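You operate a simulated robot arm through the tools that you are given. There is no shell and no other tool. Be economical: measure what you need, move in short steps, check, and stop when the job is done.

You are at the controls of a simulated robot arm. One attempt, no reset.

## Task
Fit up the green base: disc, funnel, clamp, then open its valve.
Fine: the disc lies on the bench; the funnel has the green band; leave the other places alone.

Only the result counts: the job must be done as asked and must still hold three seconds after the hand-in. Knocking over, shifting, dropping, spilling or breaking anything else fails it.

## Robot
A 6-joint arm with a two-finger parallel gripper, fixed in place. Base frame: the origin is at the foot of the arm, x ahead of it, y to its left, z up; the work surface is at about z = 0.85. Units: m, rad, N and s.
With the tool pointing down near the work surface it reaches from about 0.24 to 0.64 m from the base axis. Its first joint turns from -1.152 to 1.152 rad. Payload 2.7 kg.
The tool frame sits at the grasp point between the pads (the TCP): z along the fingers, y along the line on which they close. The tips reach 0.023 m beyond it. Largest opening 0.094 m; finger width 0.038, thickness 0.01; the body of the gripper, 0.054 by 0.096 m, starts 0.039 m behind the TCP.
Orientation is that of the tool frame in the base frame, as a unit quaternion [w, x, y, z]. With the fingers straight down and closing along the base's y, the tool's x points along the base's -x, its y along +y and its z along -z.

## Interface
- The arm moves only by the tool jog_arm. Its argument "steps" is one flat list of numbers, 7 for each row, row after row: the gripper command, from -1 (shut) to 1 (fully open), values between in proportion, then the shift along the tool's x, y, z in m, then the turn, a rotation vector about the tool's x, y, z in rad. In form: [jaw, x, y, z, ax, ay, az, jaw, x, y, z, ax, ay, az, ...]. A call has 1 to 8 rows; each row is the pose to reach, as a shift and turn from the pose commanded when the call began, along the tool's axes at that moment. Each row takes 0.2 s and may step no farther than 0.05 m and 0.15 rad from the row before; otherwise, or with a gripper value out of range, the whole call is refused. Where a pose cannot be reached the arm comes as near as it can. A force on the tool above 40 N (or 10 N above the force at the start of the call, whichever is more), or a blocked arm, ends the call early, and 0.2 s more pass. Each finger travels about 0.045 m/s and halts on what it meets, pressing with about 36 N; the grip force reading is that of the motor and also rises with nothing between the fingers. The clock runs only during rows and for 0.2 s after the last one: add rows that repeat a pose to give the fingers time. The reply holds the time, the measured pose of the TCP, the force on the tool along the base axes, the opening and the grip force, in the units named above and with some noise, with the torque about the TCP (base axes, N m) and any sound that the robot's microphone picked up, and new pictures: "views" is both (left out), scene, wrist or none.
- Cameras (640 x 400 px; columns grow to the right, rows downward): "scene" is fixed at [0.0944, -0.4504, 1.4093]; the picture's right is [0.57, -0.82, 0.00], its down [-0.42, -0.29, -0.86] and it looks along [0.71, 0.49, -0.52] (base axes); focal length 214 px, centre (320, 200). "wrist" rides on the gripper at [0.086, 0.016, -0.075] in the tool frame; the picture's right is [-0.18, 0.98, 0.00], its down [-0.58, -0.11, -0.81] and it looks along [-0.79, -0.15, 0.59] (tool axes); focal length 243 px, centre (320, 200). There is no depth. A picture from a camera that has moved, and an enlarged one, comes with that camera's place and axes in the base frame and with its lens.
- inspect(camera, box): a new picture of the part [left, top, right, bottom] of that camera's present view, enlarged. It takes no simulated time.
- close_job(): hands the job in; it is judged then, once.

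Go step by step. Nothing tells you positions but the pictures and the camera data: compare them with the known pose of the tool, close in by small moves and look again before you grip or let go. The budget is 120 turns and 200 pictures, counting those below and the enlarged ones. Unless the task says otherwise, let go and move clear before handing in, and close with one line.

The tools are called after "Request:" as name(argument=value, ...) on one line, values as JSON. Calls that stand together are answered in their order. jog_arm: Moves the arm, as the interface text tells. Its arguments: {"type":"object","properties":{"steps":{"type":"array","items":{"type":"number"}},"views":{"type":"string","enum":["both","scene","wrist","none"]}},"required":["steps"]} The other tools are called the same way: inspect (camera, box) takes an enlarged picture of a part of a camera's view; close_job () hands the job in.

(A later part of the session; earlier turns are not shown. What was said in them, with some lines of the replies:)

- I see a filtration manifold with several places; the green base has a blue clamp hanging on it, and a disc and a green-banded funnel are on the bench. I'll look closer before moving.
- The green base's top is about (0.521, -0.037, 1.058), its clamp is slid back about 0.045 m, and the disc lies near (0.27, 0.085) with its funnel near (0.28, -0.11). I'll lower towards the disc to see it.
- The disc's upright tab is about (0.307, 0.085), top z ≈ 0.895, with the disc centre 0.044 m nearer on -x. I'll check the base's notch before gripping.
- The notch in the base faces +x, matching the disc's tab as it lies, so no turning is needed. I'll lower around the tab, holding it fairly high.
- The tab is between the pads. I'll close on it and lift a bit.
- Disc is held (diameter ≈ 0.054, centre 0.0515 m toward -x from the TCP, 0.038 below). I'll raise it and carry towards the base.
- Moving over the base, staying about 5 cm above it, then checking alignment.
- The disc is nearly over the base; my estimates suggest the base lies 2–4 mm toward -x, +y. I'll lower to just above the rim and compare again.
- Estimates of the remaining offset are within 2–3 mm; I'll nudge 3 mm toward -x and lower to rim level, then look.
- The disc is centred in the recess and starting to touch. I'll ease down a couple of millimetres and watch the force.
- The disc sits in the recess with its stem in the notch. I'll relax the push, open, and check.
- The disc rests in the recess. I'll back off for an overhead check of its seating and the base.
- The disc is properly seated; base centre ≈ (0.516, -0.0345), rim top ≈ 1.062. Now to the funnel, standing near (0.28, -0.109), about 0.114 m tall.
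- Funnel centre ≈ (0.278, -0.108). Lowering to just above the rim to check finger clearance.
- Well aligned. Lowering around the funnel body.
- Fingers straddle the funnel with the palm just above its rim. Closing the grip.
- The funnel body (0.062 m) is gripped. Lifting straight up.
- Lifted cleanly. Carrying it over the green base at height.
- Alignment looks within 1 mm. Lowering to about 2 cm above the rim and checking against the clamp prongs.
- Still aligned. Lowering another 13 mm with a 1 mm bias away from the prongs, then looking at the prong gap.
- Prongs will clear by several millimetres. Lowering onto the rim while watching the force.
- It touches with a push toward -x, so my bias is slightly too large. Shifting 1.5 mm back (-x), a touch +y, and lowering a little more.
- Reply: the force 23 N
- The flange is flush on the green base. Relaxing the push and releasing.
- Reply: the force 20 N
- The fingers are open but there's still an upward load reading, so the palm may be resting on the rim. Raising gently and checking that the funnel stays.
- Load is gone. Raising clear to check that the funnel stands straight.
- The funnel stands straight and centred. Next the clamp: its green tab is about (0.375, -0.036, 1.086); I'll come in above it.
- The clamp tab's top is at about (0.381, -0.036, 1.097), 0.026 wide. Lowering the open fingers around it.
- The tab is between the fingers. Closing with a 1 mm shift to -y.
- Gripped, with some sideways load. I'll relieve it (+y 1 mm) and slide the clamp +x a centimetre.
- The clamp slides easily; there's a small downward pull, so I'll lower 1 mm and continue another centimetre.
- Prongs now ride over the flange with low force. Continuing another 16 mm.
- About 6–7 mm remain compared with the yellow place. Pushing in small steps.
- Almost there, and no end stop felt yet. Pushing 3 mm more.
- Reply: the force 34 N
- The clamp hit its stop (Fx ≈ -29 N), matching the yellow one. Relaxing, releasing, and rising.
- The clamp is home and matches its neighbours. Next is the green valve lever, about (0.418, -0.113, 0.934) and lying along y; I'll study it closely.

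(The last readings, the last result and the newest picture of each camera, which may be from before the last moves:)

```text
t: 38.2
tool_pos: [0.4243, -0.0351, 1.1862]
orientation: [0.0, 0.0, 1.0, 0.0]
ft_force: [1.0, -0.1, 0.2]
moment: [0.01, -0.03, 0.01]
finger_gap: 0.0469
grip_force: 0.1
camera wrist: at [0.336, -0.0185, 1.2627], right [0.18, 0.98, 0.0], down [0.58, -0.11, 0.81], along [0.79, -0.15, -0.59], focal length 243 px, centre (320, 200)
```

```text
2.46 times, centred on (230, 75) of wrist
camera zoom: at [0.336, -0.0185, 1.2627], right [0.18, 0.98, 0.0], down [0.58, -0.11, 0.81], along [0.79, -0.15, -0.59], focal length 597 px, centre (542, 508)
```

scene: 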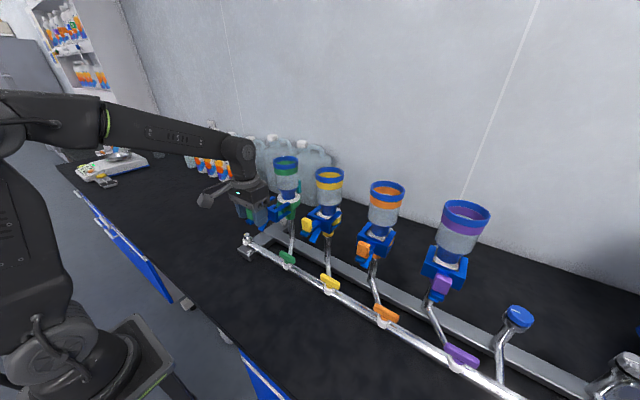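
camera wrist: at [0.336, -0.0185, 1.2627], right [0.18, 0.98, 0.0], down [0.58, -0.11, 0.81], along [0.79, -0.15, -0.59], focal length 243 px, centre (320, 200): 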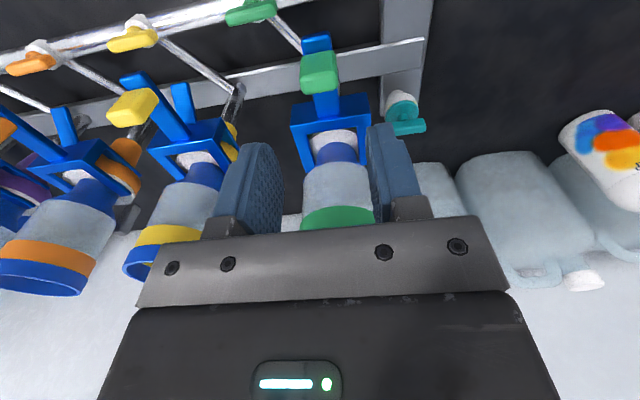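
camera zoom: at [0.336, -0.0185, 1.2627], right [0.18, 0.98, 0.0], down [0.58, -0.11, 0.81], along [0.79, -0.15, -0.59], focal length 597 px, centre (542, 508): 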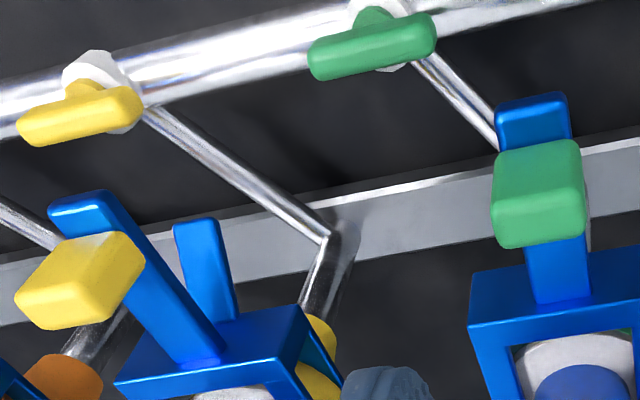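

The valve axis is vertical at about (0.414, -0.1125), the lever spans y from -0.141 to -0.084 at z ≈ 0.925–0.943. The clamps crowd the space above, so I'll tilt the hand forward 45°, fingers shut, and push the lever's -y end toward +x. First backing off to a free spot.

Request:
jog_arm(steps=[-0.4, 0.024, -0.0275, 0, 0, 0, 0, -0.8, 0.047, -0.055, 0, 0, 0, 0, -1, 0.071, -0.082, 0, 0, 0, 0, -1, 0.094, -0.1094, 0, 0, 0, 0, -1, 0.094, -0.1094, 0, 0, -0.131, 0, -1, 0.094, -0.1094, 0, 0, -0.262, 0, -1, 0.094, -0.1094, 0, 0, -0.393, 0, -1, 0.094, -0.1094, 0, 0, -0.393, 0])

```text
t: 40.0
tool_pos: [0.3283, -0.144, 1.1846]
orientation: [0.197, 0.0, 0.98, 0.001]
ft_force: [0.0, -0.9, -1.1]
moment: [0.0, -0.01, -0.02]
finger_gap: 0.0
grip_force: 35.6
camera wrist: at [0.219, -0.1275, 1.2215], right [0.17, 0.98, 0.07], down [0.23, -0.11, 0.97], along [0.96, -0.15, -0.24], focal length 243 px, centre (320, 200)
```

scene: 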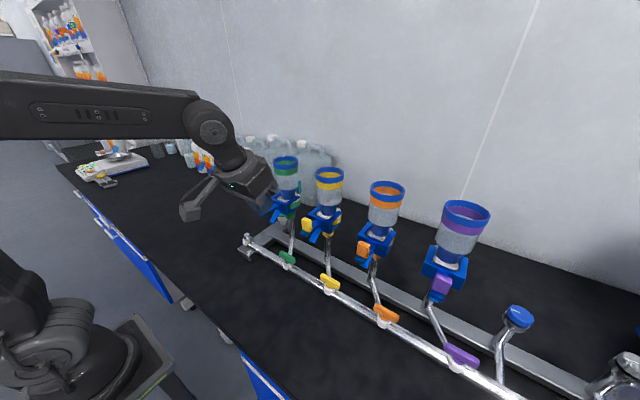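
wrist: 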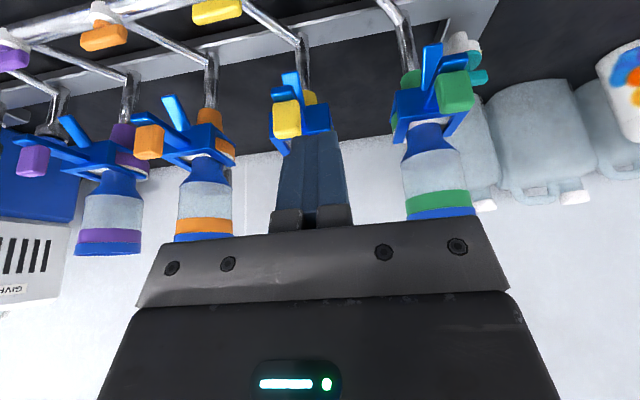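

Tilt works. Completing it to 45° and lowering in front of the manifold.

Request:
jog_arm(steps=[-1, 0.0153, 0, 0.037, 0, -0.131, 0, -1, 0.0306, 0, 0.0739, 0, -0.262, 0, -1, 0.046, 0, 0.1109, 0, -0.393, 0, -1, 0.0613, 0, 0.1478, 0, -0.393, 0, -1, 0.0644, 0, 0.1736, 0, -0.393, 0, -1, 0.0644, 0, 0.1736, 0, -0.393, 0])

Request:
inspect(camera="wrist", box=[220, 40, 440, 200])

```text
t: 41.4
tool_pos: [0.3357, -0.1449, 0.9986]
orientation: [0.384, 0.001, 0.924, -0.001]
ft_force: [0.7, -0.2, 0.8]
moment: [0.02, -0.01, 0.01]
finger_gap: 0.0002
grip_force: 36.4
camera wrist: at [0.2204, -0.1277, 0.9923], right [0.13, 0.98, 0.13], down [-0.16, -0.11, 0.98], along [0.98, -0.15, 0.14], focal length 243 px, centre (320, 200)
```

scene: 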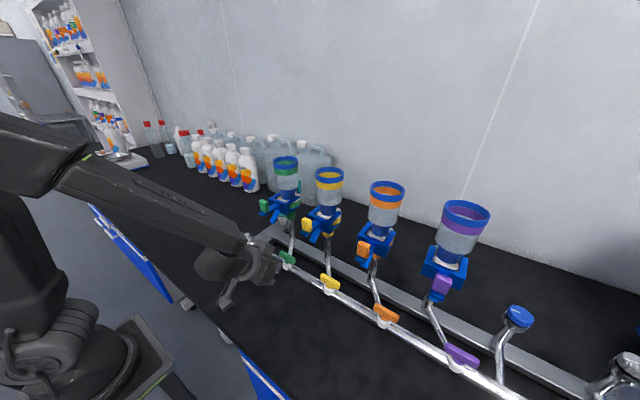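
wrist: 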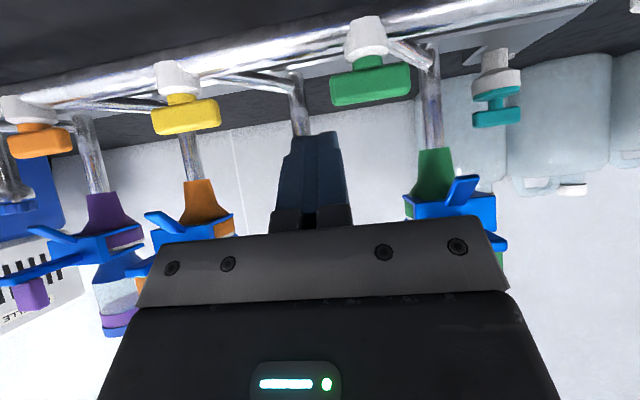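

```text
2.50 times, centred on (330, 120) of wrist
camera zoom: at [0.2204, -0.1277, 0.9923], right [0.13, 0.98, 0.13], down [-0.16, -0.11, 0.98], along [0.98, -0.15, 0.14], focal length 606 px, centre (295, 400)
```

zoom: 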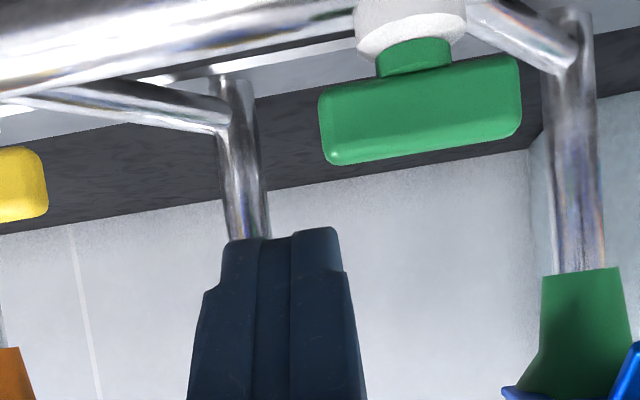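

I can see the lever end from here. Lowering to lever height, keeping about 2 cm short of it.

Request:
jog_arm(steps=[-1, 0.0212, 0.003, 0.0212, 0, 0, 0, -1, 0.0181, 0.003, 0.0464, 0, 0, 0, -1, 0.0181, 0.003, 0.0464, 0, 0, 0], views="none")

Request:
inspect(camera="wrist", box=[220, 40, 440, 200])

Request:
inspect(camera="scene", box=[250, 225, 330, 285])

```text
t: 42.2
tool_pos: [0.3549, -0.1412, 0.9559]
orientation: [0.383, 0.001, 0.924, 0.0]
ft_force: [0.3, -0.2, 0.9]
moment: [0.04, 0.01, -0.01]
finger_gap: 0.0
grip_force: 35.9
```

```text
2.50 times, centred on (330, 120) of wrist
camera zoom: at [0.2404, -0.1244, 0.9482], right [0.13, 0.98, 0.13], down [-0.16, -0.11, 0.98], along [0.98, -0.15, 0.14], focal length 606 px, centre (295, 400)
```

zoom: 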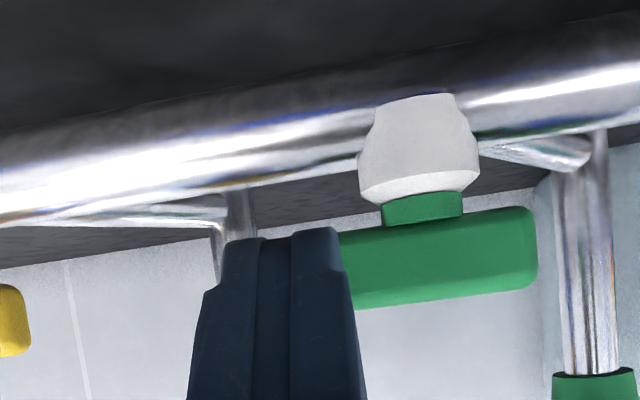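

```text
6.67 times, centred on (290, 255) of scene
camera zoom: at [0.0944, -0.4504, 1.4093], right [0.57, -0.82, 0.0], down [-0.42, -0.29, -0.86], along [0.71, 0.49, -0.52], focal length 1430 px, centre (520, -167)
```

zoom: 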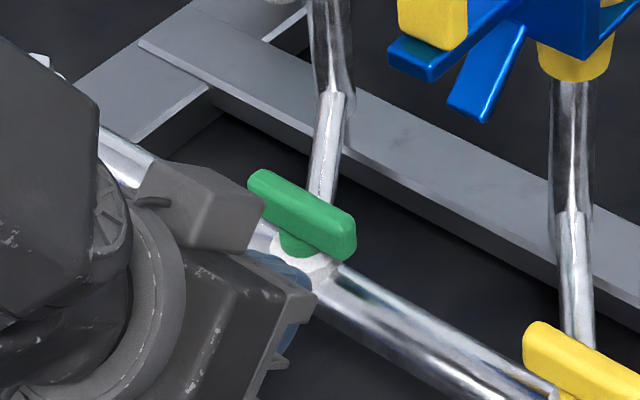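

Fingertips are level with the lever and behind its -y end. Pushing forward until it begins to turn.

Request:
jog_arm(steps=[-1, -0.0106, 0, 0.0106, 0, 0, 0, -1, -0.01775, -0.0005, 0.01775, 0, 0, 0, -1, -0.0212, -0.001, 0.0212, 0, 0, 0, -1, -0.0244, -0.002, 0.0244, 0, 0, 0], views="none")

Request:
inspect(camera="wrist", box=[220, 40, 440, 200])

Request:
inspect(camera="scene", box=[250, 225, 330, 285])

```text
t: 43.2
tool_pos: [0.3899, -0.1432, 0.9556]
orientation: [0.384, 0.001, 0.923, 0.0]
ft_force: [-2.9, -1.1, 4.2]
moment: [0.05, -0.13, -0.01]
finger_gap: 0.0003
grip_force: 36.4
```

```text
2.50 times, centred on (330, 120) of wrist
camera zoom: at [0.2755, -0.1267, 0.9474], right [0.13, 0.98, 0.13], down [-0.16, -0.11, 0.98], along [0.98, -0.15, 0.14], focal length 606 px, centre (295, 400)
```

zoom: 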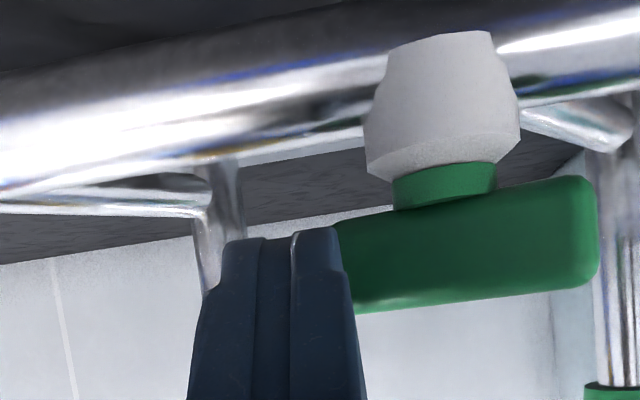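

```text
6.67 times, centred on (290, 255) of scene
camera zoom: at [0.0943, -0.4504, 1.4093], right [0.57, -0.82, 0.0], down [-0.42, -0.29, -0.86], along [0.71, 0.49, -0.52], focal length 1430 px, centre (520, -167)
```

zoom: 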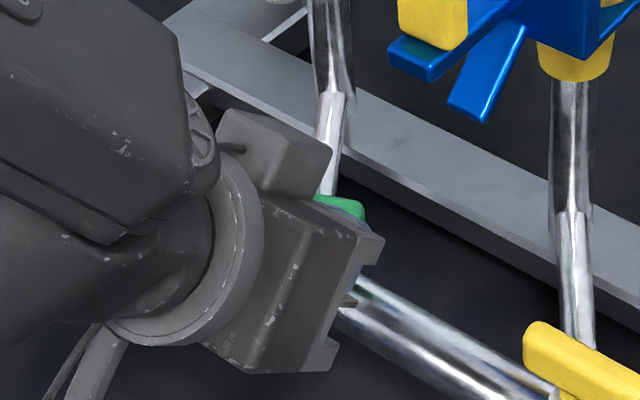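

The lever has begun turning (its +y end now swings nearer). Following the arc further.

Request:
jog_arm(steps=[-1, -0.0023, 0.0003, 0.0023, 0, 0, 0, -1, -0.0047, 0.001, 0.0047, 0, 0, 0, -1, -0.007, 0.003, 0.007, 0, 0, 0, -1, -0.0093, 0.0047, 0.0093, 0, 0, 0], views="none")

Request:
inspect(camera="wrist", box=[220, 40, 440, 200])

```text
t: 44.2
tool_pos: [0.4027, -0.1383, 0.9545]
orientation: [0.383, 0.001, 0.924, -0.001]
ft_force: [0.2, -3.2, 4.4]
moment: [-0.01, -0.14, -0.05]
finger_gap: 0.0
grip_force: 36.2
```

```text
2.50 times, centred on (330, 120) of wrist
camera zoom: at [0.2881, -0.1223, 0.9465], right [0.13, 0.98, 0.13], down [-0.16, -0.11, 0.98], along [0.98, -0.15, 0.14], focal length 606 px, centre (295, 400)
```

zoom: 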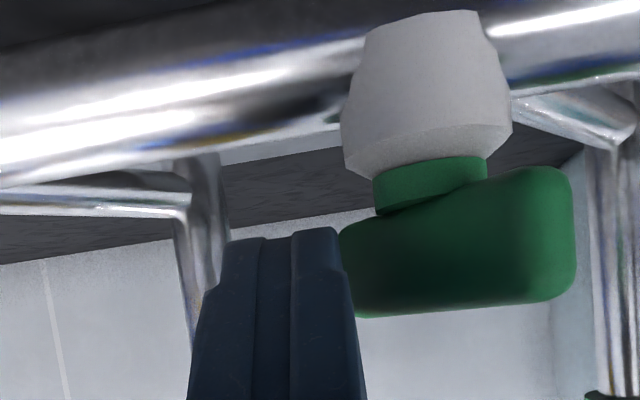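

The lever is turning with light force. Continuing the arc to the end.

Request:
jog_arm(steps=[-1, -0.0025, 0.002, 0.0025, 0, 0, 0, -1, -0.0045, 0.0045, 0.0045, 0, 0, 0, -1, -0.006, 0.0075, 0.006, 0, 0, 0, -1, -0.007, 0.01, 0.007, 0, 0, 0], views="none")

Request:
inspect(camera="wrist", box=[220, 40, 440, 200])

Request:
inspect(camera="scene", box=[250, 215, 330, 285])

```text
t: 45.2
tool_pos: [0.4123, -0.1298, 0.9534]
orientation: [0.382, 0.001, 0.924, -0.001]
ft_force: [-4.6, -12.3, 0.5]
moment: [-0.33, 0.08, 0.05]
finger_gap: 0.0
grip_force: 35.7
```

```text
2.50 times, centred on (330, 120) of wrist
camera zoom: at [0.2985, -0.1134, 0.9469], right [0.13, 0.98, 0.13], down [-0.16, -0.11, 0.98], along [0.98, -0.15, 0.14], focal length 606 px, centre (295, 400)
```

zoom: 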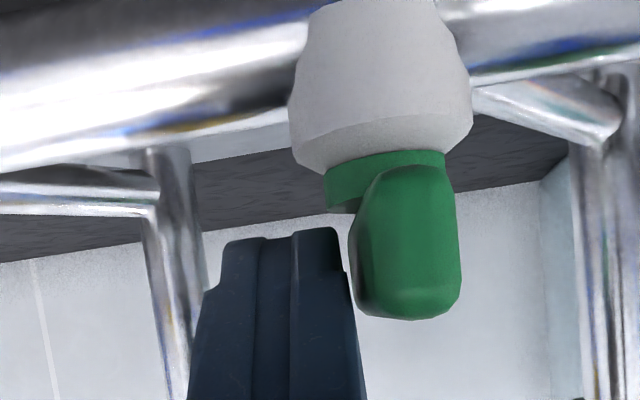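

```text
5.71 times, centred on (290, 250) of scene
camera zoom: at [0.0943, -0.4507, 1.4092], right [0.57, -0.82, 0.0], down [-0.42, -0.29, -0.86], along [0.71, 0.49, -0.52], focal length 1226 px, centre (491, -86)
```

zoom: 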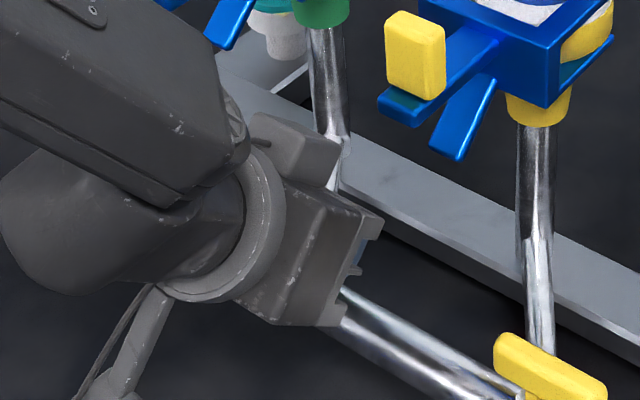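

The lever now lies nearly along x with rising resistance. One more small push (+y 2.5 mm) to seat it at its stop.

Request:
jog_arm(steps=[-1, -0.001, 0.001, 0.001, 0, 0, 0, -1, -0.001, 0.0025, 0.001, 0, 0, 0, -1, -0.001, 0.0025, 0.001, 0, 0, 0], views="none")

Request:
inspect(camera="wrist", box=[220, 40, 440, 200])

```text
t: 46.0
tool_pos: [0.414, -0.13, 0.954]
orientation: [0.383, 0.003, 0.924, -0.004]
ft_force: [-3.8, -33.3, 3.1]
moment: [-0.87, 0.11, 0.03]
finger_gap: 0.0
grip_force: 36.1
```

```text
2.50 times, centred on (330, 120) of wrist
camera zoom: at [0.2997, -0.1126, 0.9468], right [0.14, 0.98, 0.12], down [-0.16, -0.1, 0.98], along [0.98, -0.16, 0.14], focal length 606 px, centre (295, 400)
```

zoom: 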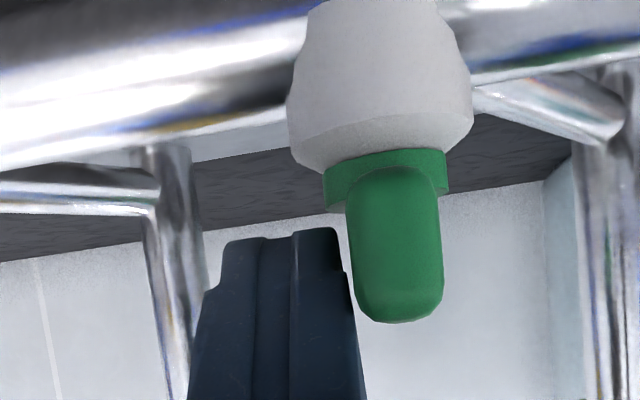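

The lever is at its stop, fully along the flow direction. Backing off sideways, then out -x, then up.

Request:
jog_arm(steps=[-1, 0, -0.004, 0, 0, 0, 0, -1, 0, -0.008, 0, 0, 0, 0, -1, 0.0212, -0.01, -0.0212, 0, 0, 0, -1, 0.0495, -0.01, -0.0495, 0, 0, 0, -1, 0.0495, -0.01, -0.0995, 0, 0, 0, -1, 0.03, -0.01, -0.14, 0, 0, 0, -1, 0.0, -0.01, -0.17, 0, 0, 0, -1, 0.0, -0.01, -0.17, 0, 0, 0])

Request:
inspect(camera="scene", box=[240, 145, 350, 285])

Request:
inspect(camera="scene", box=[270, 240, 305, 270])

```text
t: 47.8
tool_pos: [0.2942, -0.1343, 1.0751]
orientation: [0.383, 0.001, 0.924, -0.001]
ft_force: [-0.2, -0.2, 0.5]
moment: [-0.02, -0.03, -0.01]
finger_gap: 0.0001
grip_force: 35.8
camera wrist: at [0.1783, -0.1179, 1.0672], right [0.13, 0.98, 0.13], down [-0.16, -0.11, 0.98], along [0.98, -0.15, 0.14], focal length 243 px, centre (320, 200)
```

scene: 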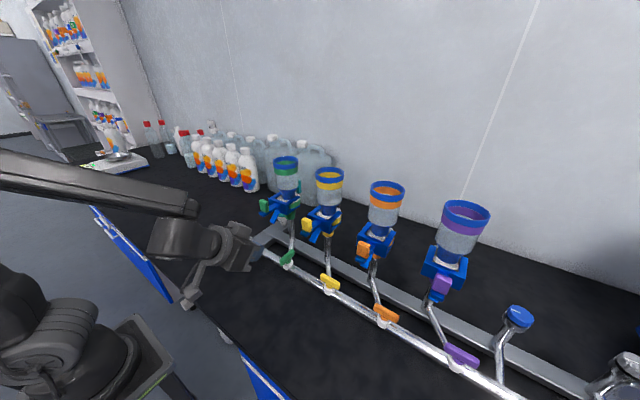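
wrist: 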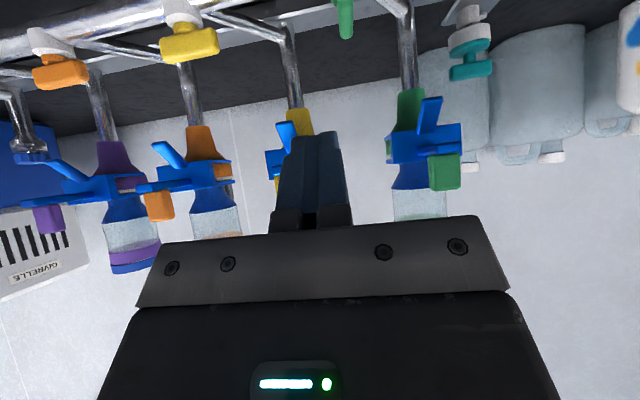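

```text
2.86 times, centred on (295, 215) of scene
camera zoom: at [0.0944, -0.4504, 1.4093], right [0.57, -0.82, 0.0], down [-0.42, -0.29, -0.86], along [0.71, 0.49, -0.52], focal length 613 px, centre (391, 157)
```

zoom: 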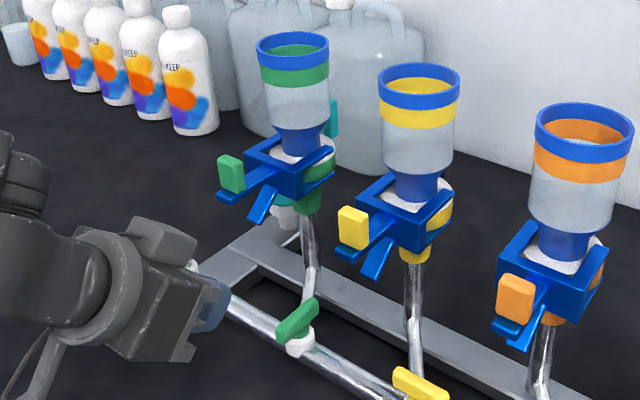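

```text
13.33 times, centred on (288, 255) of scene
camera zoom: at [0.0944, -0.4504, 1.4093], right [0.57, -0.82, 0.0], down [-0.42, -0.29, -0.86], along [0.71, 0.49, -0.52], focal length 2860 px, centre (753, -533)
```

zoom: 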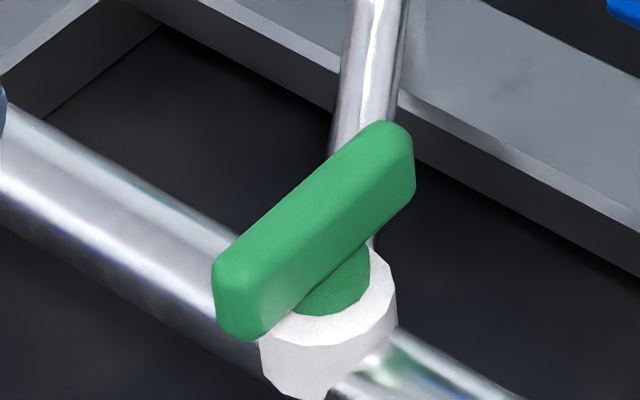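

The disc, funnel and clamp are fitted on the green base, its valve lever lies open across the pipe at its stop, and the other places look untouched. The hand is clear, so I'm handing in.

Request:
close_job()

```text
The job is handed in.
```

The green base now has its disc, green-banded funnel and clamp fitted, and its valve is open; I've handed the job in, with the other places left as they were.
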